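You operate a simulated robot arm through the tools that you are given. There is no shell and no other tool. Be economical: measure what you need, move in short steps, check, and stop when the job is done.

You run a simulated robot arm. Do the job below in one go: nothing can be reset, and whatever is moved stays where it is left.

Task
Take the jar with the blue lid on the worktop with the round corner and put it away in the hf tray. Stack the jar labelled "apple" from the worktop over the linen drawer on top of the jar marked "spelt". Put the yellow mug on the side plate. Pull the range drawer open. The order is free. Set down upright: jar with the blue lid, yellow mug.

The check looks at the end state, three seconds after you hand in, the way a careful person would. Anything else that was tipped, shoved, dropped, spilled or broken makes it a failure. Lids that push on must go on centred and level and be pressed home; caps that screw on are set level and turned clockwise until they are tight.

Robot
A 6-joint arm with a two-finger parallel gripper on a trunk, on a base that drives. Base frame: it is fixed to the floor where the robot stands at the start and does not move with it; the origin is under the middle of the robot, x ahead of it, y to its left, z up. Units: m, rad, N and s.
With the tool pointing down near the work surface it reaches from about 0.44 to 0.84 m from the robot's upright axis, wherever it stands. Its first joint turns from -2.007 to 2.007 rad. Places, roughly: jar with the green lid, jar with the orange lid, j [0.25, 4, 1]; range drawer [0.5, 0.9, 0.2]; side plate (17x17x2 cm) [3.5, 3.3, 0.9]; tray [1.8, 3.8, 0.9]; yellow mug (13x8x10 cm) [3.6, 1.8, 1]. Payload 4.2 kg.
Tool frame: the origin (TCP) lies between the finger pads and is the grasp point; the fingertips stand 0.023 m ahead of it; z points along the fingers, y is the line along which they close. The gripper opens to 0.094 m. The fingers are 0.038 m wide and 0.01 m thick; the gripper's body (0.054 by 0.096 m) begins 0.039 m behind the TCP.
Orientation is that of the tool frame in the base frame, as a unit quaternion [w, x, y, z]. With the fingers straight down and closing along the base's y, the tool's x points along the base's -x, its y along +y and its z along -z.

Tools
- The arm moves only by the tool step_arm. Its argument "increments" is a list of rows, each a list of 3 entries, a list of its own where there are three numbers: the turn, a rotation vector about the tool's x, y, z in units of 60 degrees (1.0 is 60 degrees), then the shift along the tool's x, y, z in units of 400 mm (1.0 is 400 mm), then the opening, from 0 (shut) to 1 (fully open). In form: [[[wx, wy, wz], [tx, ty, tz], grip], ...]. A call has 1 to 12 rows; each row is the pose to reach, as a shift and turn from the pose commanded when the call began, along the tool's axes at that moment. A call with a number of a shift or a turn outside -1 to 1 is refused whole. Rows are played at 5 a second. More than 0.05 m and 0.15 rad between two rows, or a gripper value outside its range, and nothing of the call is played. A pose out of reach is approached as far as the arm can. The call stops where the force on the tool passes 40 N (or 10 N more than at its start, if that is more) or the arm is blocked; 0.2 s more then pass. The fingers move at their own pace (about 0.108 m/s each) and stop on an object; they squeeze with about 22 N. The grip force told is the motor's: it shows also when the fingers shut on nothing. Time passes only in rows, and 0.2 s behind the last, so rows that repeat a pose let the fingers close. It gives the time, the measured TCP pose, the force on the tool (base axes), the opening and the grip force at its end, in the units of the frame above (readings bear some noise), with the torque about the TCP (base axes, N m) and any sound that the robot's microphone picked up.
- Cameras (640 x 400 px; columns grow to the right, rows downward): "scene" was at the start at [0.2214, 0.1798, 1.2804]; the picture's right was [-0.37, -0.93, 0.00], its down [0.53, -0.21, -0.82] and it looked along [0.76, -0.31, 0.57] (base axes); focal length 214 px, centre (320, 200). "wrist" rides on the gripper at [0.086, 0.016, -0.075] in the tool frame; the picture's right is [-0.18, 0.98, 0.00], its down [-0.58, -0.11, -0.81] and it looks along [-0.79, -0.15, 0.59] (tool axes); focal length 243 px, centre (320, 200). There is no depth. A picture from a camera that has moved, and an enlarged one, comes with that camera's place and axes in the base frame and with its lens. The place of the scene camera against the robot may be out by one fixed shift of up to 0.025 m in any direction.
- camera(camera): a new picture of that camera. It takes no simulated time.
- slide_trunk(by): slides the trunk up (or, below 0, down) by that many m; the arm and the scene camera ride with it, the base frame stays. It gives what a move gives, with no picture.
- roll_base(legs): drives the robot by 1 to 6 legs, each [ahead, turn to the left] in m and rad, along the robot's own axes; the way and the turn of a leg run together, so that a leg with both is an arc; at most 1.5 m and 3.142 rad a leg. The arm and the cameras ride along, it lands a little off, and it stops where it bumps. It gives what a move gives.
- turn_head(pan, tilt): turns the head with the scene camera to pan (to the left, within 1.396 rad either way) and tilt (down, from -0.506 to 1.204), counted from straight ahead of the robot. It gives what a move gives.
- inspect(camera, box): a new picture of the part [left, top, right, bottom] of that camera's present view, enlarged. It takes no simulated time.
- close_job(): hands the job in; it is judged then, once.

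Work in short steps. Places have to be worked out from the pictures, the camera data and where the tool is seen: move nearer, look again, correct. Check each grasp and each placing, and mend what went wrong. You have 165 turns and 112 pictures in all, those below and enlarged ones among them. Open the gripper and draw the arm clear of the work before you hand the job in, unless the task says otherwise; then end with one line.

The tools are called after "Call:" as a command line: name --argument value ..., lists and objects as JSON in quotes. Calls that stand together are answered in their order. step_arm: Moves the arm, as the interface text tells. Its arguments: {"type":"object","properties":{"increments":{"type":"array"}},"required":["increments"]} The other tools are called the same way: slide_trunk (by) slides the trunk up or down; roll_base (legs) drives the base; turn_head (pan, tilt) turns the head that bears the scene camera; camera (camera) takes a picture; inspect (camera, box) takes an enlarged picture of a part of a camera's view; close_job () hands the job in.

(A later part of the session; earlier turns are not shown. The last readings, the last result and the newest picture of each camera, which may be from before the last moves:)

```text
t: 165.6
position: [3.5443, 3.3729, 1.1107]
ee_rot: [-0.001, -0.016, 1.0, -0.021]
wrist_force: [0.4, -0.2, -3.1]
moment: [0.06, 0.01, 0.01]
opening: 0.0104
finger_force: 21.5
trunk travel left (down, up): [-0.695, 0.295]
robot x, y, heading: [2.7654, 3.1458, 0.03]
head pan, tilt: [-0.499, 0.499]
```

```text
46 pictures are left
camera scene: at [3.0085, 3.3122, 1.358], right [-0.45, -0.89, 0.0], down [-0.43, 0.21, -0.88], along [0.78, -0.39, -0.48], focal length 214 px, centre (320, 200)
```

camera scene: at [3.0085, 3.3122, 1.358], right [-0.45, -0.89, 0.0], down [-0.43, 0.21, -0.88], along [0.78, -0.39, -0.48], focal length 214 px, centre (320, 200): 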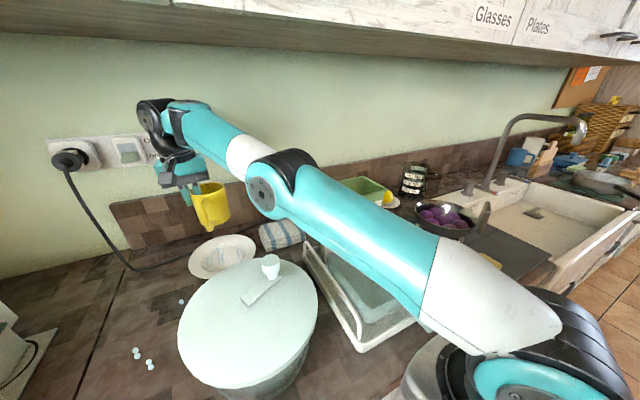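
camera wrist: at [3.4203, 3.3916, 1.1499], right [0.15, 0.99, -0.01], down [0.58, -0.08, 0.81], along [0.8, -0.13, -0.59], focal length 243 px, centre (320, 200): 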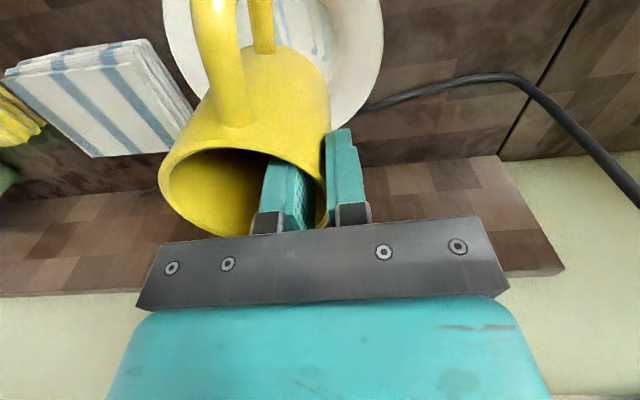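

Elbow well above the knob now. I lower the arm 7 cm and check.

Call:
step_arm --increments '[[[0, 0, 0], [0.005, 0, 0.05], 0.0], [[0, 0, 0], [0.01, 0, 0.1], 0.0], [[0, 0, 0], [0.015, 0, 0.15], 0.0], [[0, 0, 0], [0.015, 0, 0.175], 0.0]]'

Call:
camera --camera "scene"

Call:
inspect --camera "scene" --box '[150, 140, 310, 280]'

```text
t: 166.6
position: [3.5384, 3.369, 1.0397]
ee_rot: [-0.001, -0.016, 1.0, -0.021]
wrist_force: [-0.6, 1.3, -2.4]
moment: [0.09, 0.02, 0.03]
opening: 0.0104
finger_force: 22.0
trunk travel left (down, up): [-0.695, 0.295]
robot x, y, heading: [2.7681, 3.1457, 0.034]
head pan, tilt: [-0.499, 0.499]
```

```text
45 pictures are left
camera scene: at [3.0079, 3.3117, 1.3575], right [-0.45, -0.89, 0.0], down [-0.43, 0.22, -0.88], along [0.78, -0.4, -0.48], focal length 214 px, centre (320, 200)
```

scene: 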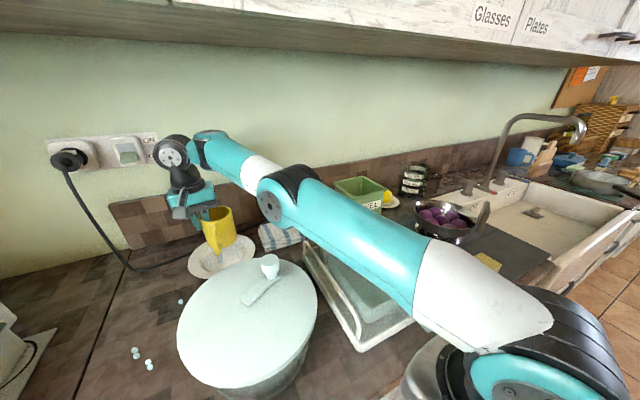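

```text
2.86 times, centred on (230, 210) of scene
camera zoom: at [3.0079, 3.3117, 1.3575], right [-0.45, -0.89, 0.0], down [-0.43, 0.22, -0.88], along [0.78, -0.4, -0.48], focal length 613 px, centre (577, 171)
```

zoom: 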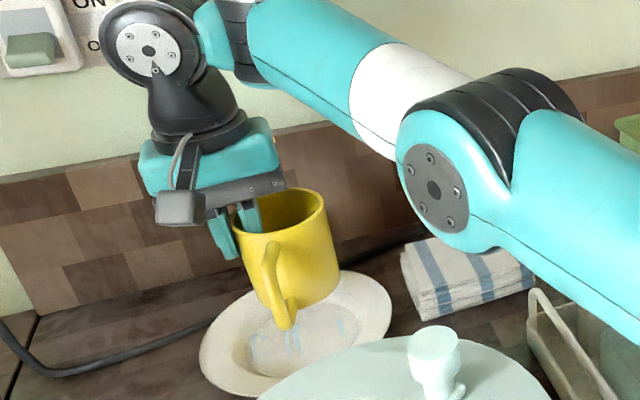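

Relative to the plate centre (~3.512, 3.34) the mug is ~2.5 cm far. I bring it back 2.5 cm, 1 cm north, and lower to just above the plate.

Call:
step_arm --increments '[[[0, 0, 0], [0.03, 0.01, 0], 0.0], [[0, 0, 0], [0.0625, 0.02, 0], 0.0], [[0, 0, 0], [0.0625, 0.02, 0.04], 0.0], [[0, 0, 0], [0.0625, 0.02, 0.04], 0.0]]'

Call:
inspect --camera "scene" --box '[150, 140, 310, 280]'

```text
t: 167.6
position: [3.513, 3.3775, 1.0264]
ee_rot: [-0.002, -0.015, 1.0, -0.021]
wrist_force: [1.8, -0.2, -2.4]
moment: [0.12, -0.01, 0.01]
opening: 0.0102
finger_force: 21.5
trunk travel left (down, up): [-0.695, 0.295]
robot x, y, heading: [2.7641, 3.1442, 0.032]
head pan, tilt: [-0.499, 0.499]
```

```text
2.86 times, centred on (230, 210) of scene
camera zoom: at [3.0079, 3.3118, 1.3575], right [-0.45, -0.89, 0.0], down [-0.43, 0.22, -0.88], along [0.78, -0.4, -0.48], focal length 613 px, centre (577, 171)
```

zoom: 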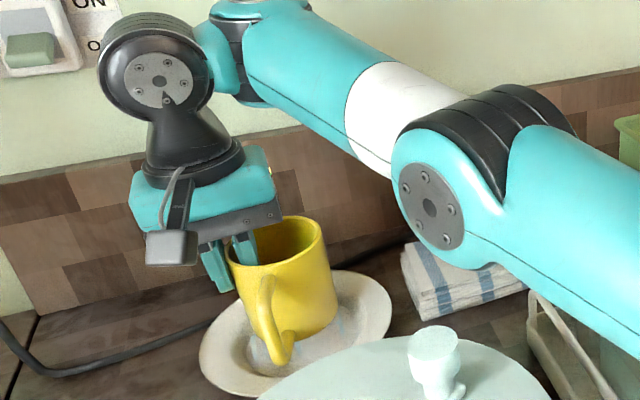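

Well centred. I lower in small steps until contact.

Call:
step_arm --increments '[[[0, 0, 0], [0, 0, 0.01], 0.0], [[0, 0, 0], [0, 0, 0.02], 0.0], [[0, 0, 0], [0, 0, 0.02], 0.0]]'

```text
t: 168.4
position: [3.5129, 3.3754, 1.0186]
ee_rot: [-0.001, -0.014, 1.0, -0.02]
wrist_force: [1.9, -0.9, 17.2]
moment: [0.08, -0.26, 0.05]
opening: 0.0102
finger_force: 22.1
trunk travel left (down, up): [-0.695, 0.295]
robot x, y, heading: [2.7681, 3.146, 0.033]
head pan, tilt: [-0.499, 0.499]
```

Contact at 17 N. I open to 5 cm and look.

Call:
step_arm --increments '[[[0, 0, 0], [0, 0, -0.002], 0.2], [[0, 0, 0], [0, 0, -0.002], 0.5], [[0, 0, 0], [0, 0, -0.002], 0.5]]'

Call:
inspect --camera "scene" --box '[150, 140, 310, 280]'

```text
t: 169.2
position: [3.5127, 3.3755, 1.0176]
ee_rot: [-0.002, -0.016, 1.0, -0.021]
wrist_force: [-0.1, 0.7, 0.0]
moment: [0.01, -0.02, -0.02]
opening: 0.047
finger_force: 0.1
trunk travel left (down, up): [-0.695, 0.295]
robot x, y, heading: [2.7672, 3.146, 0.031]
head pan, tilt: [-0.499, 0.499]
```

```text
2.86 times, centred on (230, 210) of scene
camera zoom: at [3.0079, 3.3117, 1.3575], right [-0.45, -0.89, 0.0], down [-0.43, 0.22, -0.88], along [0.78, -0.4, -0.48], focal length 613 px, centre (577, 171)
```

zoom: 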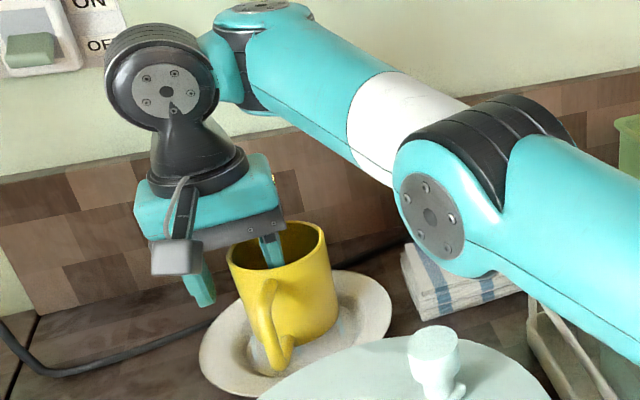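

The mug stands upright on the plate. I rise above the rim, then retrace south before drawing back.

Call:
step_arm --increments '[[[0, 0, 0], [0, 0, -0.05], 0.5], [[0, 0, 0], [0, 0, -0.1], 0.5], [[0, 0, 0], [0, 0, -0.155], 0.5], [[0, 0, 0], [0, -0.1, -0.155], 0.5], [[0, 0, 0], [0, -0.2, -0.155], 0.5], [[0, 0, 0], [0, -0.3, -0.155], 0.5], [[0, 0, 0], [0, -0.4, -0.155], 0.5], [[0, 0, 0], [0, -0.5, -0.155], 0.5], [[0, 0, 0], [0, -0.6, -0.155], 0.5], [[0, 0, 0], [0, -0.7, -0.155], 0.5]]'

Call:
camera --camera "scene"

```text
t: 171.4
position: [3.56, 3.104, 1.1138]
ee_rot: [-0.003, -0.016, 1.0, -0.02]
wrist_force: [-0.5, 1.0, 0.4]
moment: [-0.07, -0.01, 0.01]
opening: 0.0469
finger_force: 0.0
out of reach, approached as far as the arm can: row 6, 7, 8, 9, 10
trunk travel left (down, up): [-0.695, 0.295]
robot x, y, heading: [2.7626, 3.1454, 0.038]
head pan, tilt: [-0.499, 0.499]
```

```text
41 pictures are left
camera scene: at [3.0079, 3.3122, 1.3574], right [-0.45, -0.89, 0.0], down [-0.43, 0.22, -0.88], along [0.78, -0.4, -0.48], focal length 214 px, centre (320, 200)
```

scene: 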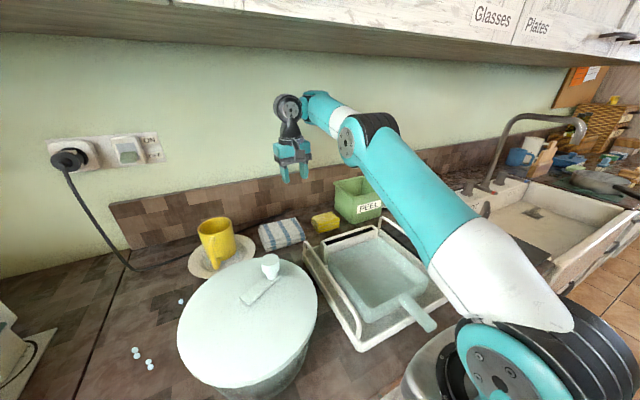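

Mug and plate look right. I lower the trunk 5 cm to stay clear of the cabinet and draw the arm back.

Call:
slide_trunk --by -0.05

Call:
step_arm --increments '[[[0, 0, 0], [0.1, 0, 0], 0.5], [[0, 0, 0], [0.2, 0, 0], 0.5], [[0, 0, 0], [0.3, 0, 0], 0.5], [[0, 0, 0], [0.4, 0, 0], 0.5], [[0, 0, 0], [0.5, 0, 0], 0.5], [[0, 0, 0], [0.6, 0, -0.02], 0.5], [[0, 0, 0], [0.68, 0, -0.08], 0.5]]'

Call:
inspect --camera "scene" --box '[130, 180, 350, 400]'

```text
t: 172.3
position: [3.5599, 3.1051, 1.0803]
ee_rot: [-0.002, -0.017, 1.0, -0.021]
wrist_force: [0.3, 0.0, -0.5]
moment: [0.01, -0.03, 0.0]
opening: 0.0468
finger_force: 0.0
trunk travel left (down, up): [-0.645, 0.345]
robot x, y, heading: [2.7698, 3.1436, 0.032]
head pan, tilt: [-0.499, 0.499]
```

```text
t: 173.9
position: [3.435, 3.1133, 1.2112]
ee_rot: [-0.018, -0.016, 1.0, -0.02]
wrist_force: [-0.1, -0.4, -0.1]
moment: [0.0, -0.03, 0.0]
opening: 0.047
finger_force: 0.2
out of reach, approached as far as the arm can: row 1, 2, 3, 4, 5, 6, 7
trunk travel left (down, up): [-0.645, 0.345]
robot x, y, heading: [2.7651, 3.1464, 0.03]
head pan, tilt: [-0.499, 0.499]
```

```text
1.82 times, centred on (240, 290) of scene
camera zoom: at [3.0071, 3.312, 1.3272], right [-0.45, -0.89, 0.0], down [-0.43, 0.21, -0.88], along [0.78, -0.4, -0.48], focal length 390 px, centre (466, 36)
```

zoom: 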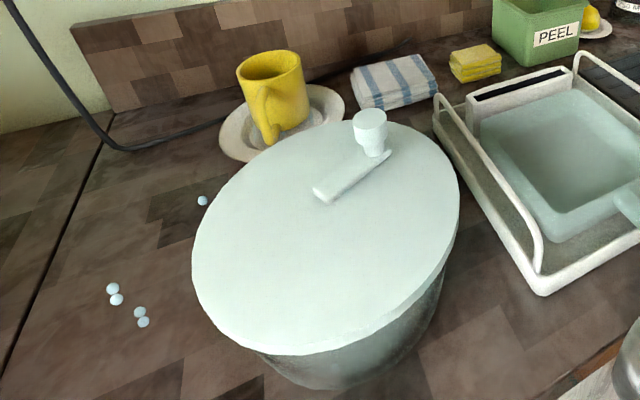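

The mug stands well. The arm took an odd height while retracting; I look at its posture.

Call:
turn_head --pan -0.6 --tilt 0.1

Call:
camera --camera "scene"

```text
t: 174.8
position: [3.4357, 3.1138, 1.2101]
ee_rot: [-0.018, -0.016, 1.0, -0.02]
wrist_force: [0.4, 0.2, 0.6]
moment: [0.02, 0.04, 0.01]
opening: 0.047
finger_force: 0.0
trunk travel left (down, up): [-0.645, 0.345]
robot x, y, heading: [2.7674, 3.1434, 0.027]
head pan, tilt: [-0.6, 0.099]
```

```text
39 pictures are left
camera scene: at [3.0032, 3.3035, 1.3641], right [-0.54, -0.84, 0.0], down [-0.08, 0.05, -1.0], along [0.84, -0.54, -0.1], focal length 214 px, centre (320, 200)
```

scene: 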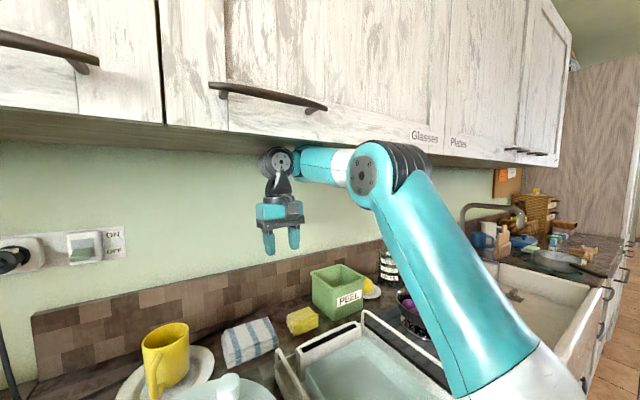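

The elbow-up posture lies just beneath the cabinet. I lower the trunk 5 cm and back the base straight out.

Call:
slide_trunk --by -0.05

Call:
roll_base --legs '[[-0.35, 0]]'

Call:
step_arm --increments '[[[0, 0, 0], [0.1, 0, 0], 1], [[0, 0, 0], [0.2, 0, 0], 1], [[0, 0, 0], [0.3, 0, 0], 1], [[0, 0, 0], [0.4, 0, 0], 1]]'

```text
t: 175.9
position: [3.4519, 3.1123, 1.1749]
ee_rot: [-0.011, 0.002, 1.0, -0.022]
wrist_force: [-2.6, -0.4, 3.4]
moment: [0.04, -0.18, 0.0]
opening: 0.0471
finger_force: 0.1
trunk travel left (down, up): [-0.64, 0.35]
robot x, y, heading: [2.7741, 3.1485, -0.002]
head pan, tilt: [-0.6, 0.099]
stopped: the arm was blocked; the commanded pose is now the measured one
```

```text
t: 178.2
position: [3.1004, 3.1008, 1.1828]
ee_rot: [-0.01, 0.016, 1.0, -0.02]
wrist_force: [0.2, 0.6, -0.2]
moment: [0.01, -0.02, 0.01]
opening: 0.0469
finger_force: 0.1
trunk travel left (down, up): [-0.64, 0.35]
robot x, y, heading: [2.4239, 3.1556, -0.008]
head pan, tilt: [-0.6, 0.099]
```

```text
t: 179.2
position: [2.967, 3.1415, 1.2209]
ee_rot: [-0.033, 0.011, 0.999, 0.021]
wrist_force: [3.2, -2.5, -1.4]
moment: [0.21, 0.23, -0.04]
opening: 0.0943
finger_force: 0.0
out of reach, approached as far as the arm can: row 1, 2, 3, 4
trunk travel left (down, up): [-0.64, 0.35]
robot x, y, heading: [2.426, 3.1549, -0.007]
head pan, tilt: [-0.6, 0.099]
```

The trunk was blocked going down, so I check that nothing at the rack or counter edge got disturbed.

Call:
turn_head --pan 0 --tilt 0.4

Call:
camera --camera "scene"

```text
t: 180.2
position: [2.965, 3.1435, 1.2231]
ee_rot: [-0.032, 0.009, 0.999, 0.019]
wrist_force: [-0.2, 0.8, -0.3]
moment: [0.01, 0.03, 0.05]
opening: 0.094
finger_force: 0.0
trunk travel left (down, up): [-0.64, 0.35]
robot x, y, heading: [2.4216, 3.1533, -0.008]
head pan, tilt: [0.0, 0.4]
```

```text
38 pictures are left
camera scene: at [2.6829, 3.3532, 1.312], right [-0.01, -1.0, 0.0], down [-0.39, 0.0, -0.92], along [0.92, -0.01, -0.39], focal length 214 px, centre (320, 200)
```

scene: 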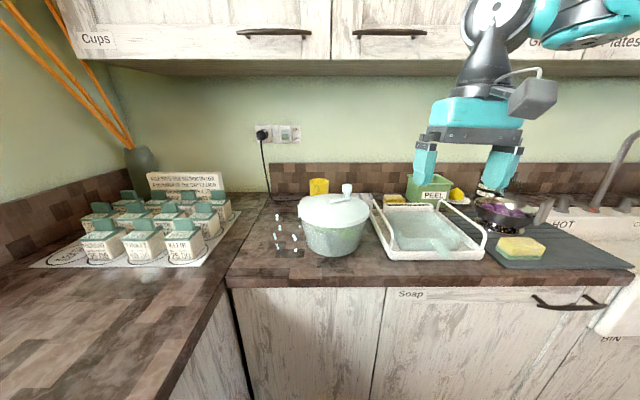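

All stands as before. Now to the linen drawer worktop: I turn around via the south and drive west.

Call:
roll_base --legs '[[0, -1.571], [0, -1.571], [1.2, 0], [1.2, 0]]'

Call:
turn_head --pan -1.0 --tilt 0.4

Call:
camera --camera "scene"

```text
t: 199.6
position: [-0.5057, 3.2086, 1.2217]
ee_rot: [0.019, 0.999, -0.02, 0.033]
wrist_force: [-0.2, -0.1, -0.4]
moment: [0.02, 0.03, -0.02]
opening: 0.0939
finger_force: 0.0
trunk travel left (down, up): [-0.64, 0.35]
robot x, y, heading: [0.0361, 3.193, 3.132]
head pan, tilt: [0.0, 0.4]
```

```text
t: 200.8
position: [-0.5056, 3.2078, 1.2212]
ee_rot: [0.018, 0.999, -0.02, 0.033]
wrist_force: [-1.0, -0.4, 0.4]
moment: [-0.02, -0.01, -0.03]
opening: 0.0939
finger_force: 0.0
trunk travel left (down, up): [-0.64, 0.35]
robot x, y, heading: [0.0377, 3.196, 3.127]
head pan, tilt: [-1.0, 0.4]
```

```text
37 pictures are left
camera scene: at [-0.1521, 3.0865, 1.3119], right [0.85, 0.53, 0.0], down [0.21, -0.33, -0.92], along [-0.49, 0.78, -0.39], focal length 214 px, centre (320, 200)
```

scene: 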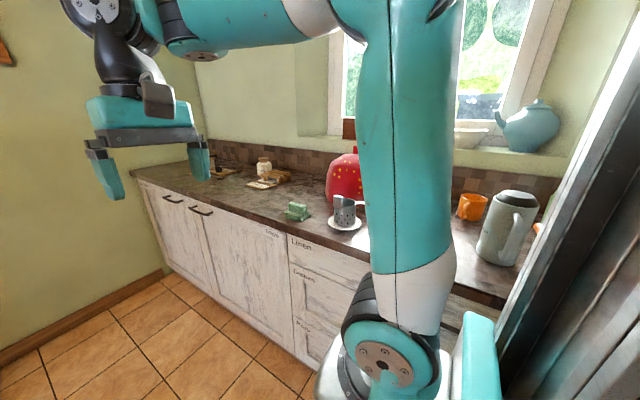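

I turn to face the north worktop and look over it.

Call:
roll_base --legs '[[0, -1.557]]'

Call:
turn_head --pan 0.1 --tilt 0.6

Call:
camera --camera "scene"

```text
t: 205.0
position: [0.0494, 3.737, 1.2217]
ee_rot: [-0.037, -0.693, 0.72, -0.009]
wrist_force: [0.0, 0.2, -0.6]
moment: [0.0, -0.01, 0.02]
opening: 0.0942
finger_force: 0.1
trunk travel left (down, up): [-0.64, 0.35]
robot x, y, heading: [0.0162, 3.1919, 1.562]
head pan, tilt: [-1.0, 0.4]
```

```text
t: 206.4
position: [0.0503, 3.7362, 1.2209]
ee_rot: [-0.037, -0.693, 0.72, -0.01]
wrist_force: [-0.2, 0.3, -0.5]
moment: [0.02, -0.01, -0.01]
opening: 0.094
finger_force: 0.0
trunk travel left (down, up): [-0.64, 0.35]
robot x, y, heading: [0.0161, 3.1929, 1.562]
head pan, tilt: [0.099, 0.6]
```

```text
36 pictures are left
camera scene: at [-0.169, 3.4428, 1.2937], right [1.0, 0.09, 0.0], down [0.05, -0.56, -0.83], along [-0.07, 0.82, -0.56], focal length 214 px, centre (320, 200)
```

scene: 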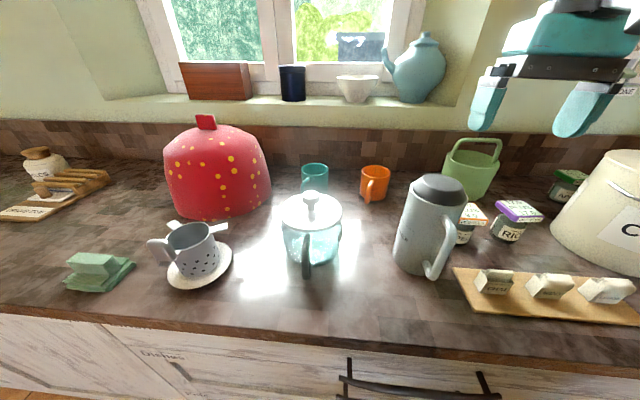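

Three jars at right: orange lid (spelt), purple lid (rice) and a green-lidded one. I zoom in.

Call:
inspect --camera "scene" --box '[430, 140, 640, 310]'

```text
2.35 times, centred on (535, 225) of scene
camera zoom: at [-0.169, 3.4428, 1.2937], right [1.0, 0.09, 0.0], down [0.05, -0.56, -0.83], along [-0.07, 0.82, -0.56], focal length 505 px, centre (-186, 141)
```

zoom: 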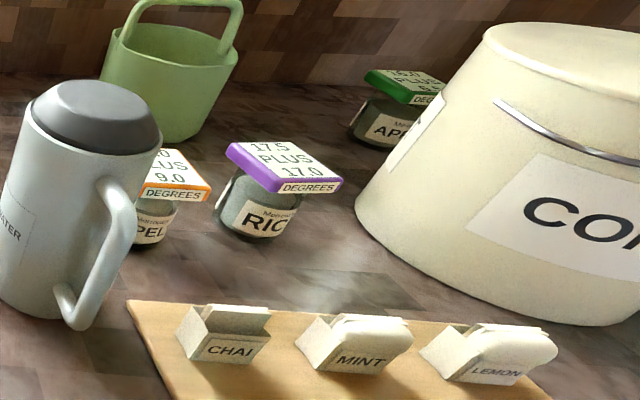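

The green-lidded jar reads "AP…" – the apple jar, at about (0.51, 4.04) behind the compost bin; spelt is near (0.155, 3.83). I raise the trunk and shift the robot about 0.38 m to the right.

Call:
slide_trunk --by 0.2

Call:
roll_base --legs '[[-0.25, 0], [0, -1.562], [0.38, 0], [0, 1.571], [0.26, 0]]'

Call:
turn_head --pan 0.0 --tilt 0.7

Call:
camera --camera "scene"

```text
t: 208.5
position: [0.0503, 3.7375, 1.4207]
ee_rot: [-0.036, -0.693, 0.72, -0.01]
wrist_force: [-0.4, -0.2, 0.5]
moment: [-0.02, 0.0, -0.01]
opening: 0.094
finger_force: 0.0
trunk travel left (down, up): [-0.84, 0.15]
robot x, y, heading: [0.0196, 3.194, 1.56]
head pan, tilt: [0.099, 0.6]
```

```text
t: 221.4
position: [0.4368, 3.762, 1.4212]
ee_rot: [-0.037, -0.691, 0.722, -0.01]
wrist_force: [0.5, -0.2, 0.0]
moment: [0.01, 0.0, 0.0]
opening: 0.094
finger_force: 0.1
trunk travel left (down, up): [-0.84, 0.15]
robot x, y, heading: [0.4032, 3.2176, 1.564]
head pan, tilt: [0.099, 0.6]
```

```text
t: 222.0
position: [0.4367, 3.7622, 1.4221]
ee_rot: [-0.036, -0.692, 0.721, -0.01]
wrist_force: [-0.1, -0.1, 0.0]
moment: [0.03, 0.01, 0.01]
opening: 0.0942
finger_force: 0.0
trunk travel left (down, up): [-0.84, 0.15]
robot x, y, heading: [0.4032, 3.2212, 1.561]
head pan, tilt: [0.0, 0.7]
```

```text
34 pictures are left
camera scene: at [0.2259, 3.4659, 1.4851], right [1.0, -0.01, 0.0], down [-0.01, -0.64, -0.77], along [0.01, 0.77, -0.64], focal length 214 px, centre (320, 200)
```

scene: 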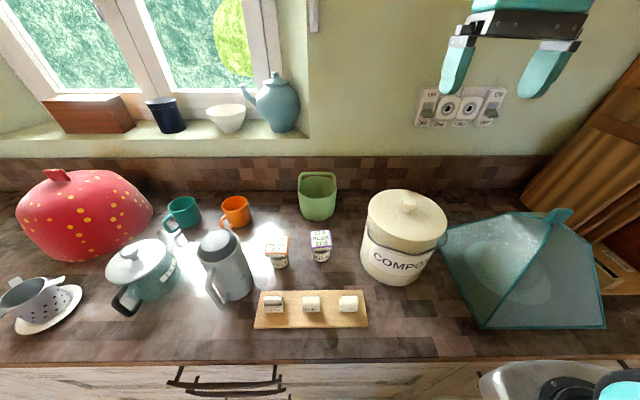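

From here the apple jar hides behind the bin. The wrist camera is well placed to look down behind it.

Call:
camera --camera "wrist"

```text
33 pictures are left
camera wrist: at [0.4196, 3.6822, 1.5016], right [-0.97, 0.22, 0.02], down [0.16, 0.63, 0.76], along [0.16, 0.75, -0.65], focal length 243 px, centre (320, 200)
```

wrist: 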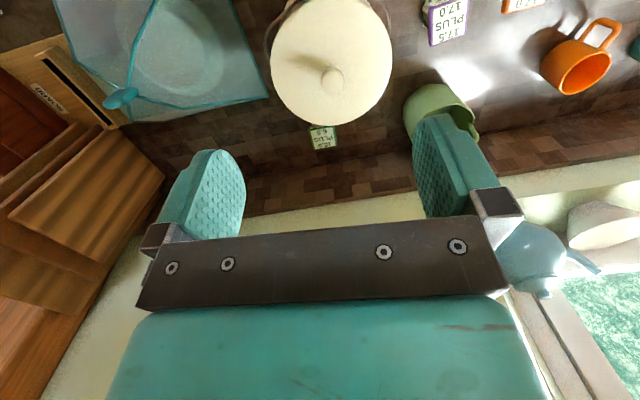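

The apple lid centre is about (0.486, 4.035); the bin's rear edge is y≈3.92. I turn the tool 90° so the wrist camera points to +x, away from bin and later the flask, levelling it too.

Call:
step_arm --increments '[[[0.006, -0.011, -0.125], [0, 0, 0], 1], [[0.011, -0.021, -0.25], [0, 0, 0], 1], [[0.017, -0.032, -0.375], [0, 0, 0], 1], [[0.022, -0.042, -0.5], [0, 0, 0], 1], [[0.028, -0.053, -0.625], [0, 0, 0], 1], [[0.033, -0.063, -0.745], [0, 0, 0], 1]]'

Call:
step_arm --increments '[[[0, 0, -0.125], [0, 0, 0], 1], [[0, 0, -0.25], [0, 0, 0], 1], [[0, 0, -0.375], [0, 0, 0], 1], [[0, 0, -0.5], [0, 0, 0], 1], [[0, 0, -0.625], [0, 0, 0], 1], [[0, 0, -0.745], [0, 0, 0], 1]]'

```text
t: 223.4
position: [0.4365, 3.7634, 1.4223]
ee_rot: [0.001, 0.915, -0.403, -0.015]
wrist_force: [-0.2, 0.8, 0.3]
moment: [0.03, -0.01, 0.03]
opening: 0.094
finger_force: 0.0
trunk travel left (down, up): [-0.84, 0.15]
robot x, y, heading: [0.4051, 3.22, 1.559]
head pan, tilt: [0.0, 0.7]
```

```text
t: 224.8
position: [0.436, 3.763, 1.4229]
ee_rot: [-0.003, 1.0, -0.025, -0.015]
wrist_force: [0.5, -0.7, 0.4]
moment: [-0.01, -0.02, -0.01]
opening: 0.094
finger_force: 0.1
trunk travel left (down, up): [-0.84, 0.15]
robot x, y, heading: [0.4028, 3.219, 1.555]
head pan, tilt: [0.0, 0.7]
```

Nearly square. I move forward above the apple jar's place and lower to z≈1.25.

Call:
step_arm --increments '[[[0, 0.005, 0], [0.013, -0.1, 0], 1], [[0, 0.01, 0], [0.026, -0.2, 0], 1], [[0, 0.015, 0], [0.039, -0.3, 0.0], 1], [[0, 0.02, 0], [0.052, -0.4, 0.0], 1], [[0, 0.025, 0], [0.065, -0.5, 0.05], 1], [[0, 0.029, 0], [0.078, -0.6, 0.11], 1], [[0, 0.029, 0], [0.091, -0.686, 0.18], 1], [[0, 0.029, 0], [0.091, -0.686, 0.28], 1], [[0, 0.029, 0], [0.091, -0.686, 0.36], 1], [[0, 0.029, 0], [0.091, -0.686, 0.43], 1]]'

Call:
camera --camera "wrist"

Call:
camera --camera "scene"

```text
t: 227.0
position: [0.4841, 4.0342, 1.2509]
ee_rot: [-0.002, 1.0, -0.026, 0.0]
wrist_force: [0.5, 1.2, 0.0]
moment: [0.01, -0.01, 0.0]
opening: 0.0941
finger_force: 0.0
out of reach, approached as far as the arm can: row 4
trunk travel left (down, up): [-0.84, 0.15]
robot x, y, heading: [0.4043, 3.2177, 1.56]
head pan, tilt: [0.0, 0.7]
```

```text
32 pictures are left
camera wrist: at [0.569, 4.0143, 1.324], right [-0.23, -0.97, -0.01], down [-0.58, 0.13, 0.81], along [-0.78, 0.19, -0.59], focal length 243 px, centre (320, 200)
```

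wrist: 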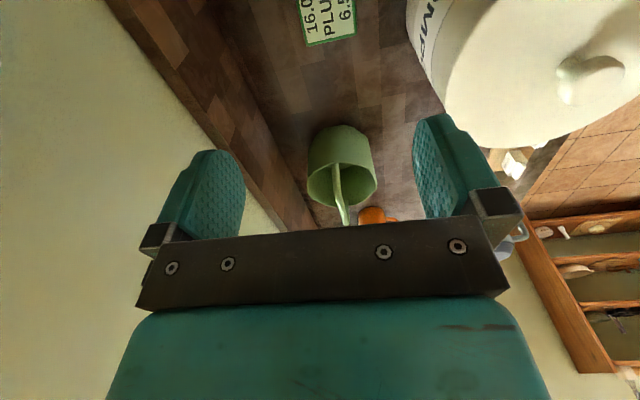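

```text
31 pictures are left
camera scene: at [0.2259, 3.4658, 1.4851], right [1.0, -0.01, 0.0], down [-0.01, -0.64, -0.76], along [0.01, 0.76, -0.64], focal length 214 px, centre (320, 200)
```

scene: 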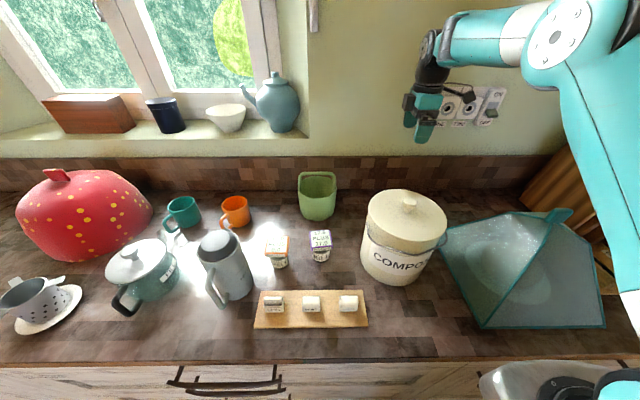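

Lid centre measures (0.481, 4.032), aligned with the tool. I lower to z≈1.06 and check.

Call:
step_arm --increments '[[[0, 0, 0], [0, 0, 0.1], 1], [[0, 0, 0], [-0.005, 0, 0.2], 1], [[0, 0, 0], [-0.007, 0.005, 0.3], 1], [[0, 0, 0], [-0.007, 0.005, 0.4], 1], [[0, 0, 0], [-0.007, 0.005, 0.475], 1], [[0, 0, 0], [-0.007, 0.005, 0.475], 1]]'

Call:
camera --camera "wrist"

Call:
inspect --camera "scene" --box '[340, 60, 560, 240]'

```text
t: 228.4
position: [0.4792, 4.0348, 1.06]
ee_rot: [-0.002, 1.0, -0.027, 0.001]
wrist_force: [0.1, -0.2, -0.5]
moment: [0.02, 0.0, 0.03]
opening: 0.0938
finger_force: 0.1
trunk travel left (down, up): [-0.84, 0.15]
robot x, y, heading: [0.4016, 3.2157, 1.564]
head pan, tilt: [0.0, 0.7]
```

```text
30 pictures are left
camera wrist: at [0.5639, 4.0156, 1.1335], right [-0.24, -0.97, -0.01], down [-0.58, 0.13, 0.81], along [-0.78, 0.19, -0.59], focal length 243 px, centre (320, 200)
```

wrist: 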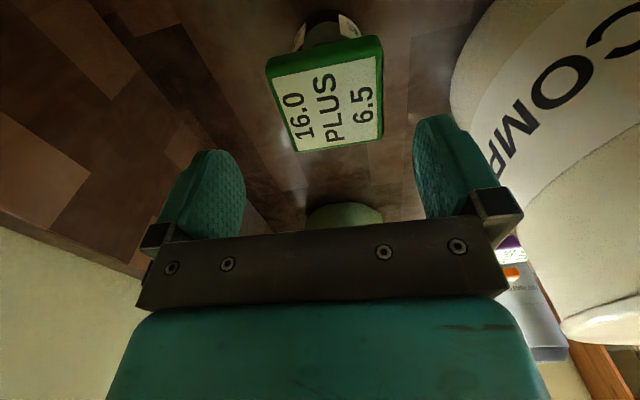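

```text
2.22 times, centred on (450, 150) of scene
camera zoom: at [0.226, 3.4659, 1.4851], right [1.0, -0.01, 0.0], down [-0.01, -0.64, -0.76], along [0.01, 0.76, -0.64], focal length 477 px, centre (31, 311)
```

zoom: 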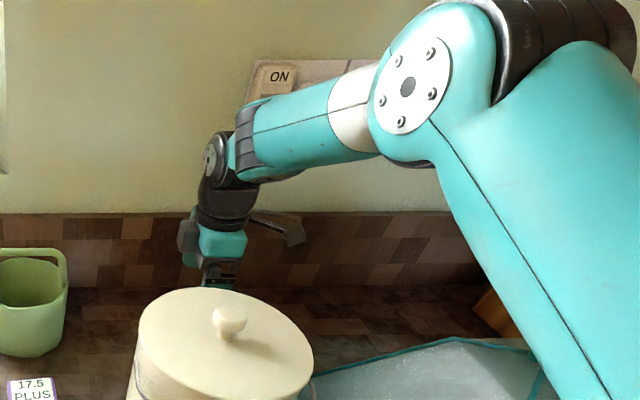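

Centre (0.479, 4.030). I shift 4 mm and descend to z = 0.974, then close.

Call:
step_arm --increments '[[[0, 0, 0], [0, 0.01, 0.06], 1], [[0, 0, 0], [0, 0.01, 0.12], 1], [[0, 0, 0], [0, 0.01, 0.18], 1], [[0, 0, 0], [0, 0.01, 0.215], 1], [[0, 0, 0], [0, 0.01, 0.215], 0.6], [[0, 0, 0], [0, 0.01, 0.215], 0.4], [[0, 0, 0], [0, 0.01, 0.215], 0.4]]'

Call:
step_arm --increments '[[[0, 0, 0], [0, 0, -0.05], 0.4], [[0, 0, 0], [0, 0, -0.1], 0.4], [[0, 0, 0], [0, 0, -0.1], 0.4]]'

Call:
camera --camera "wrist"

```text
t: 230.0
position: [0.4804, 4.0316, 0.9737]
ee_rot: [-0.002, 1.0, -0.026, 0.0]
wrist_force: [0.0, 0.4, -0.5]
moment: [-0.05, 0.03, -0.03]
opening: 0.0616
finger_force: 21.8
trunk travel left (down, up): [-0.84, 0.15]
robot x, y, heading: [0.4018, 3.2214, 1.56]
head pan, tilt: [0.0, 0.7]
```

```text
t: 230.8
position: [0.48, 4.0294, 1.0131]
ee_rot: [-0.002, 1.0, -0.026, 0.001]
wrist_force: [0.0, 0.3, -1.9]
moment: [0.02, -0.02, 0.01]
opening: 0.0619
finger_force: 22.0
trunk travel left (down, up): [-0.84, 0.15]
robot x, y, heading: [0.4055, 3.219, 1.56]
head pan, tilt: [0.0, 0.7]
```

```text
28 pictures are left
camera wrist: at [0.5655, 4.01, 1.0873], right [-0.24, -0.97, 0.0], down [-0.58, 0.14, 0.81], along [-0.78, 0.19, -0.59], focal length 243 px, centre (320, 200)
```

wrist: 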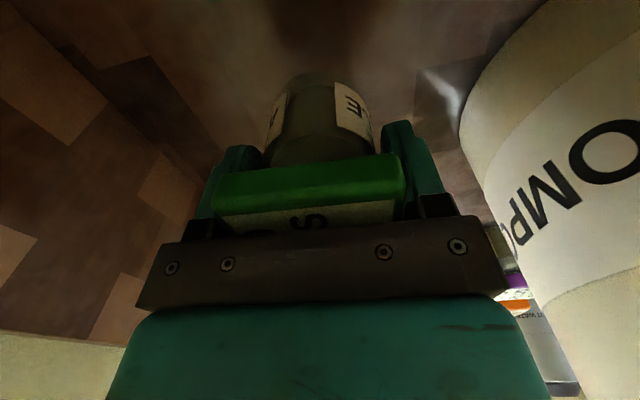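

Held. I lift to z≈1.3.

Call:
step_arm --increments '[[[0, 0, 0], [0, 0, -0.1], 0.4], [[0, 0, 0], [0, 0, -0.2], 0.4], [[0, 0, 0], [0, 0, -0.3], 0.4], [[0, 0, 0], [0, 0, -0.4], 0.4], [[0, 0, 0], [0, 0, -0.5], 0.4], [[0, 0, 0], [0, 0, -0.6], 0.4], [[0, 0, 0], [0, 0, -0.7], 0.4]]'

Call:
inspect --camera "scene" --box '[190, 170, 370, 310]'

```text
t: 232.4
position: [0.4799, 4.0273, 1.2941]
ee_rot: [-0.002, 1.0, -0.026, 0.0]
wrist_force: [0.1, 0.2, -2.1]
moment: [0.0, -0.06, 0.0]
opening: 0.0615
finger_force: 22.1
trunk travel left (down, up): [-0.84, 0.15]
robot x, y, heading: [0.4048, 3.2162, 1.56]
head pan, tilt: [0.0, 0.7]
```

```text
2.86 times, centred on (280, 240) of scene
camera zoom: at [0.226, 3.4662, 1.485], right [1.0, -0.01, 0.0], down [-0.01, -0.64, -0.76], along [0.01, 0.76, -0.64], focal length 613 px, centre (434, 86)
```

zoom: 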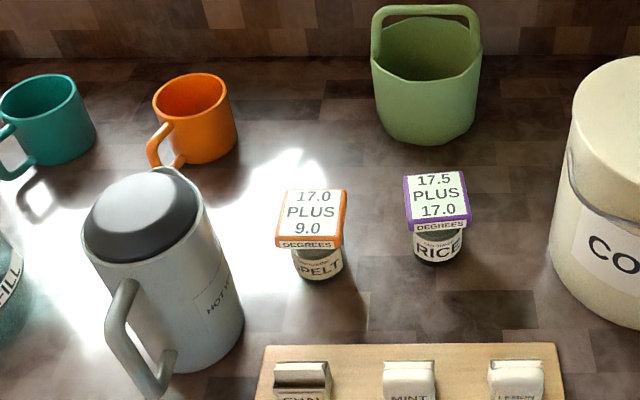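

The spelt lid centre is about (0.123, 3.832) by the head camera. I carry the apple jar above it at z≈1.26 and refine with the wrist camera.

Call:
step_arm --increments '[[[0, 0, 0], [-0.085, 0.052, 0], 0.4], [[0, 0, 0], [-0.17, 0.104, 0], 0.4], [[0, 0, 0], [-0.255, 0.156, 0], 0.4], [[0, 0, 0], [-0.34, 0.207, 0], 0.4], [[0, 0, 0], [-0.426, 0.26, 0], 0.4], [[0, 0, 0], [-0.511, 0.311, 0], 0.4], [[0, 0, 0], [-0.596, 0.363, 0], 0.4], [[0, 0, 0], [-0.681, 0.415, 0.02], 0.4], [[0, 0, 0], [-0.766, 0.467, 0.06], 0.4], [[0, 0, 0], [-0.863, 0.524, 0.09], 0.4], [[0, 0, 0], [-0.863, 0.524, 0.09], 0.4]]'

Call:
camera --camera "wrist"

Call:
camera --camera "scene"

```text
t: 234.8
position: [0.1244, 3.8392, 1.2568]
ee_rot: [-0.002, 1.0, -0.027, 0.0]
wrist_force: [0.2, -0.2, -1.4]
moment: [0.0, -0.01, 0.01]
opening: 0.0614
finger_force: 21.9
trunk travel left (down, up): [-0.84, 0.15]
robot x, y, heading: [0.4039, 3.222, 1.56]
head pan, tilt: [0.0, 0.7]
```

```text
26 pictures are left
camera wrist: at [0.2095, 3.818, 1.3314], right [-0.24, -0.97, -0.01], down [-0.58, 0.14, 0.81], along [-0.78, 0.19, -0.59], focal length 243 px, centre (320, 200)
```

wrist: 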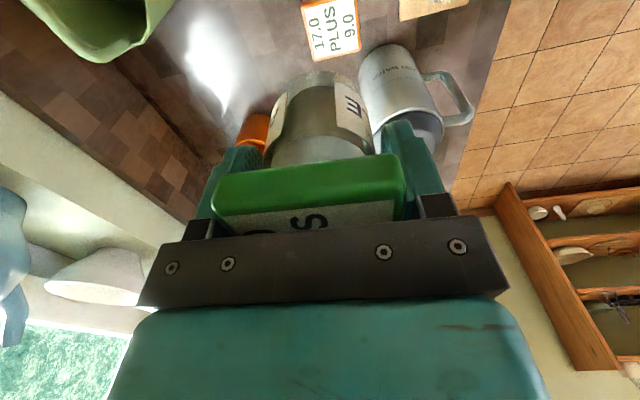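

```text
25 pictures are left
camera scene: at [0.2258, 3.466, 1.485], right [1.0, -0.01, 0.0], down [-0.01, -0.64, -0.76], along [0.01, 0.76, -0.64], focal length 214 px, centre (320, 200)
```

scene: 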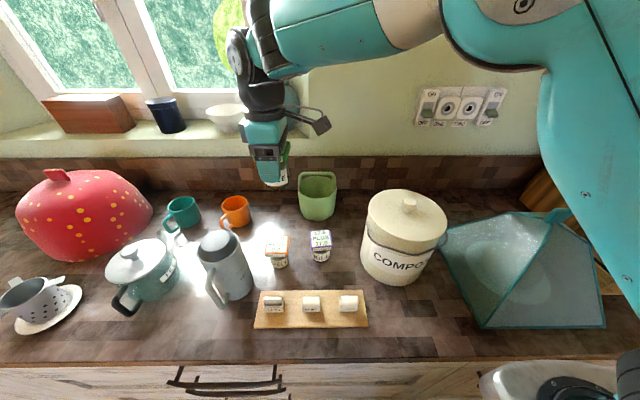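

The wrist view puts the spelt lid centre at about (0.103, 3.832). I align over it and lower to leave ~2 cm gap.

Call:
step_arm --increments '[[[0, 0, 0], [-0.03, 0.01, 0.05], 0.4], [[0, 0, 0], [-0.05, 0.0175, 0.15], 0.4], [[0, 0, 0], [-0.05, 0.0175, 0.25], 0.4], [[0, 0, 0], [-0.05, 0.0175, 0.35], 0.4], [[0, 0, 0], [-0.05, 0.0175, 0.43], 0.4], [[0, 0, 0], [-0.05, 0.0175, 0.43], 0.4]]'

Call:
camera --camera "wrist"

Call:
inspect --camera "scene" --box '[190, 160, 350, 300]'

```text
t: 236.2
position: [0.1029, 3.834, 1.0845]
ee_rot: [-0.003, 1.0, -0.026, 0.001]
wrist_force: [1.2, -0.1, -2.6]
moment: [-0.01, -0.03, -0.01]
opening: 0.0616
finger_force: 22.1
trunk travel left (down, up): [-0.84, 0.15]
robot x, y, heading: [0.4046, 3.2179, 1.558]
head pan, tilt: [0.0, 0.7]
```

```text
24 pictures are left
camera wrist: at [0.1881, 3.8132, 1.1591], right [-0.23, -0.97, -0.01], down [-0.58, 0.13, 0.81], along [-0.78, 0.19, -0.59], focal length 243 px, centre (320, 200)
```

wrist: 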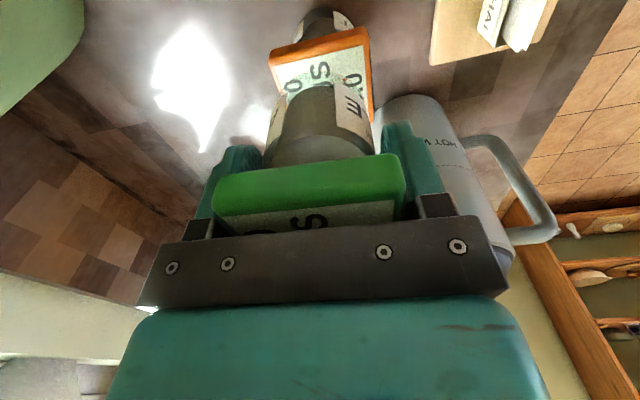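

```text
2.86 times, centred on (270, 230) of scene
camera zoom: at [0.2258, 3.4659, 1.485], right [1.0, -0.01, 0.0], down [-0.01, -0.64, -0.76], along [0.01, 0.76, -0.64], focal length 613 px, centre (463, 114)
```

zoom: 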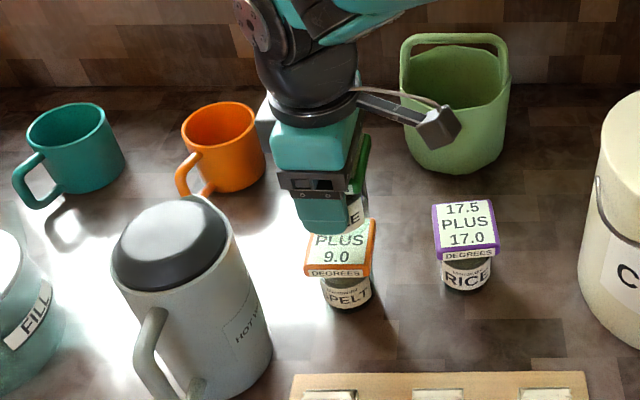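

Both views agree within a few mm: spelt centre ≈ (0.100, 3.832). I shift 2 mm and lower toward contact.

Call:
step_arm --increments '[[[0, 0, 0], [-0.005, 0.005, 0.03], 0.4], [[0, 0, 0], [-0.005, 0.005, 0.055], 0.4], [[0, 0, 0], [-0.005, 0.005, 0.055], 0.4]]'

Call:
inspect --camera "scene" --box '[230, 180, 330, 280]'

```text
t: 237.0
position: [0.1026, 3.8318, 1.062]
ee_rot: [-0.003, 1.0, -0.026, 0.0]
wrist_force: [0.3, 0.2, -1.5]
moment: [0.0, 0.02, -0.02]
opening: 0.0618
finger_force: 21.6
trunk travel left (down, up): [-0.84, 0.15]
robot x, y, heading: [0.4035, 3.2169, 1.558]
head pan, tilt: [0.0, 0.7]
```

```text
4.00 times, centred on (280, 230) of scene
camera zoom: at [0.2258, 3.466, 1.485], right [1.0, -0.01, 0.0], down [-0.01, -0.64, -0.76], along [0.01, 0.76, -0.64], focal length 858 px, centre (480, 80)
```

zoom: 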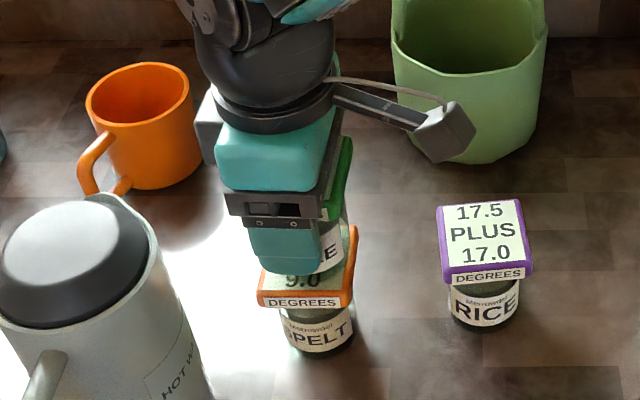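

Aligned within a few mm. Small steps down until contact.

Call:
step_arm --increments '[[[0, 0, 0], [0.003, 0, 0.006], 0.4], [[0, 0, 0], [0.003, 0, 0.012], 0.4], [[0, 0, 0], [0.003, 0, 0.012], 0.4]]'

```text
t: 237.8
position: [0.1015, 3.8311, 1.0589]
ee_rot: [-0.004, 1.0, -0.027, -0.001]
wrist_force: [1.4, -1.5, 13.4]
moment: [-0.09, -0.05, 0.0]
opening: 0.0618
finger_force: 21.6
trunk travel left (down, up): [-0.84, 0.15]
robot x, y, heading: [0.4013, 3.2212, 1.559]
head pan, tilt: [0.0, 0.7]
```

Contact at 13 N, as computed. I open gently and check before rising.

Call:
step_arm --increments '[[[0, 0, 0], [0, 0, -0.003], 0.62], [[0, 0, 0], [0, 0, -0.004], 0.75], [[0, 0, 0], [0, 0, -0.004], 1], [[0, 0, 0], [0, 0, -0.004], 1]]'

Call:
step_arm --increments '[[[0, 0, 0], [0, 0, -0.05], 1], [[0, 0, 0], [0, 0, -0.12], 1], [[0, 0, 0], [0, 0, -0.22], 1], [[0, 0, 0], [0, 0, -0.32], 1], [[0, 0, 0], [0, 0, -0.42], 1]]'

Call:
inspect --camera "scene" --box '[230, 180, 330, 280]'

Call:
camera --camera "wrist"

```text
t: 238.8
position: [0.1025, 3.8313, 1.0594]
ee_rot: [-0.003, 1.0, -0.026, 0.0]
wrist_force: [-0.1, -0.2, 0.1]
moment: [-0.02, -0.01, 0.0]
opening: 0.0937
finger_force: 0.1
trunk travel left (down, up): [-0.84, 0.15]
robot x, y, heading: [0.3999, 3.2158, 1.558]
head pan, tilt: [0.0, 0.7]
```

```text
t: 240.0
position: [0.1013, 3.8338, 1.23]
ee_rot: [-0.002, 1.0, -0.027, 0.0]
wrist_force: [0.2, 0.2, 0.2]
moment: [0.01, -0.01, 0.01]
opening: 0.0941
finger_force: 0.1
trunk travel left (down, up): [-0.84, 0.15]
robot x, y, heading: [0.4015, 3.2169, 1.56]
head pan, tilt: [0.0, 0.7]
```

```text
4.00 times, centred on (280, 230) of scene
camera zoom: at [0.2257, 3.4661, 1.485], right [1.0, -0.01, 0.0], down [-0.01, -0.64, -0.76], along [0.01, 0.76, -0.64], focal length 858 px, centre (480, 80)
```

zoom: 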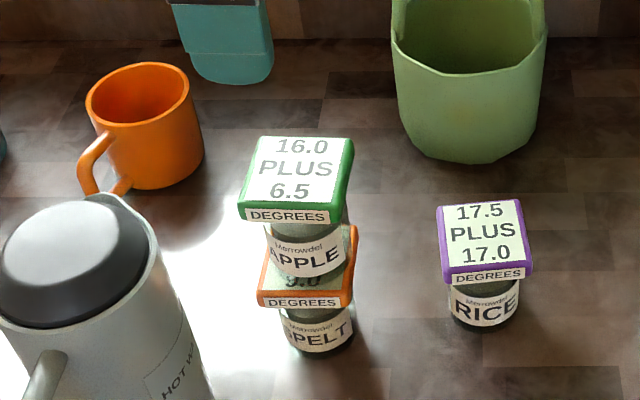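

```text
20 pictures are left
camera wrist: at [0.1865, 3.8127, 1.3042], right [-0.24, -0.97, -0.01], down [-0.58, 0.14, 0.81], along [-0.78, 0.19, -0.59], focal length 243 px, centre (320, 200)
```

wrist: 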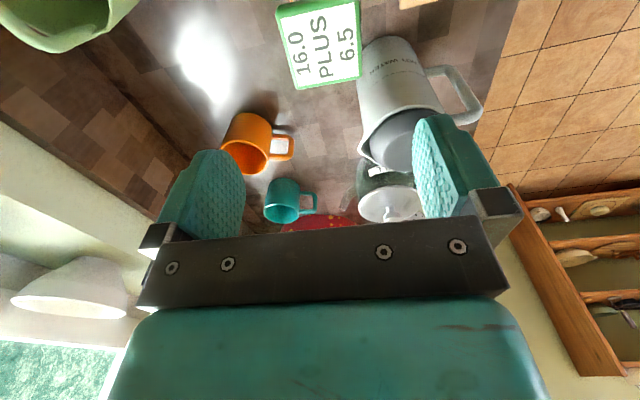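

Apple is stacked neatly on spelt. Now the range drawer: I back the base off and bring the arm in front.

Call:
roll_base --legs '[[-0.32, 0]]'

Call:
step_arm --increments '[[[0, 0, 0], [0.09, 0.03, 0], 1], [[0, 0, 0], [0.18, 0.06, 0], 1], [[0, 0, 0], [0.27, 0.09, 0], 1], [[0, 0, 0], [0.36, 0.12, 0], 1], [[0, 0, 0], [0.45, 0.15, 0], 1], [[0, 0, 0], [0.54, 0.18, 0], 1], [[0, 0, 0], [0.63, 0.21, 0], 1], [[0, 0, 0], [0.72, 0.24, 0], 1]]'

Call:
roll_base --legs '[[0, 1.571], [0.75, 0], [0, 1.571], [1.4, 0], [0.6, 0]]'

```text
t: 242.2
position: [0.0958, 3.5106, 1.2292]
ee_rot: [-0.003, 1.0, -0.025, 0.0]
wrist_force: [-0.4, -0.4, -0.5]
moment: [-0.03, 0.02, 0.0]
opening: 0.094
finger_force: 0.1
trunk travel left (down, up): [-0.84, 0.15]
robot x, y, heading: [0.4014, 2.8977, 1.556]
head pan, tilt: [0.0, 0.7]
```

```text
t: 244.0
position: [0.3809, 3.4012, 1.2285]
ee_rot: [-0.002, 1.0, -0.023, 0.0]
wrist_force: [0.0, 0.8, -0.7]
moment: [-0.03, -0.02, 0.0]
opening: 0.0942
finger_force: 0.0
trunk travel left (down, up): [-0.84, 0.15]
robot x, y, heading: [0.4016, 2.8954, 1.561]
head pan, tilt: [0.0, 0.7]
```

```text
t: 265.2
position: [-0.4217, 0.4366, 1.229]
ee_rot: [0.0, 0.038, 0.999, -0.002]
wrist_force: [0.3, 0.5, 0.5]
moment: [-0.03, -0.01, 0.04]
opening: 0.094
finger_force: 0.0
trunk travel left (down, up): [-0.84, 0.15]
robot x, y, heading: [-0.425, 0.9396, -1.616]
head pan, tilt: [0.0, 0.7]
```

I turn to face the range and look at the drawer with the trunk lowered.

Call:
roll_base --legs '[[0, 1.616]]'

Call:
slide_trunk --by -0.55

Call:
turn_head --pan -0.2 --tilt 0.6

Call:
camera --camera "scene"

```text
t: 269.5
position: [0.0774, 0.9681, 1.2289]
ee_rot: [0.002, -0.696, 0.718, -0.002]
wrist_force: [-0.1, 0.1, 0.4]
moment: [-0.01, 0.03, 0.01]
opening: 0.0938
finger_force: 0.1
trunk travel left (down, up): [-0.84, 0.15]
robot x, y, heading: [-0.4286, 0.9409, 0.005]
head pan, tilt: [0.0, 0.7]
```

```text
refused: -0.55 is not a number from -0.4 to 0.4
```

```text
t: 270.2
position: [0.0773, 0.9687, 1.2302]
ee_rot: [0.002, -0.695, 0.719, -0.001]
wrist_force: [-0.7, 0.7, -0.5]
moment: [-0.01, 0.02, 0.03]
opening: 0.0938
finger_force: 0.0
trunk travel left (down, up): [-0.84, 0.15]
robot x, y, heading: [-0.4231, 0.9377, 0.003]
head pan, tilt: [-0.201, 0.6]
```

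```text
19 pictures are left
camera scene: at [-0.1746, 1.126, 1.4937], right [-0.19, -0.98, 0.0], down [-0.55, 0.11, -0.82], along [0.81, -0.16, -0.57], focal length 214 px, centre (320, 200)
```

scene: 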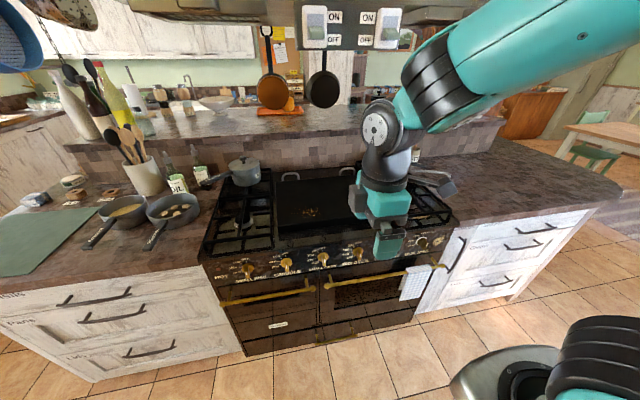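

I lower the trunk in two steps and look closely at the drawer's handle.

Call:
slide_trunk --by -0.4

Call:
slide_trunk --by -0.3

Call:
turn_head --pan -0.3 --tilt 0.7

Call:
camera --camera "scene"

```text
t: 274.1
position: [0.077, 0.9689, 0.8297]
ee_rot: [0.003, -0.696, 0.718, -0.003]
wrist_force: [-0.6, -0.7, -0.5]
moment: [0.03, 0.02, 0.03]
opening: 0.0941
finger_force: 0.0
trunk travel left (down, up): [-0.44, 0.55]
robot x, y, heading: [-0.4257, 0.9394, 0.005]
head pan, tilt: [-0.201, 0.6]
```

```text
t: 277.1
position: [0.0768, 0.9693, 0.5293]
ee_rot: [0.001, -0.696, 0.718, -0.002]
wrist_force: [0.6, 0.5, 0.5]
moment: [0.03, 0.01, -0.03]
opening: 0.0939
finger_force: 0.0
trunk travel left (down, up): [-0.14, 0.85]
robot x, y, heading: [-0.4252, 0.9408, 0.005]
head pan, tilt: [-0.201, 0.6]
```

```text
t: 277.7
position: [0.0769, 0.9693, 0.5296]
ee_rot: [0.002, -0.695, 0.719, -0.002]
wrist_force: [-0.1, -0.4, -1.0]
moment: [0.01, 0.01, 0.04]
opening: 0.0939
finger_force: 0.0
trunk travel left (down, up): [-0.14, 0.85]
robot x, y, heading: [-0.4283, 0.9403, 0.008]
head pan, tilt: [-0.3, 0.7]
```

```text
18 pictures are left
camera scene: at [-0.18, 1.1184, 0.7851], right [-0.29, -0.96, 0.0], down [-0.62, 0.19, -0.77], along [0.73, -0.22, -0.64], focal length 214 px, centre (320, 200)
```

scene: 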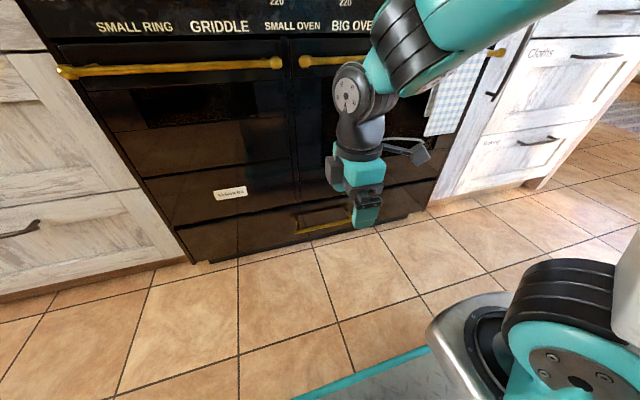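

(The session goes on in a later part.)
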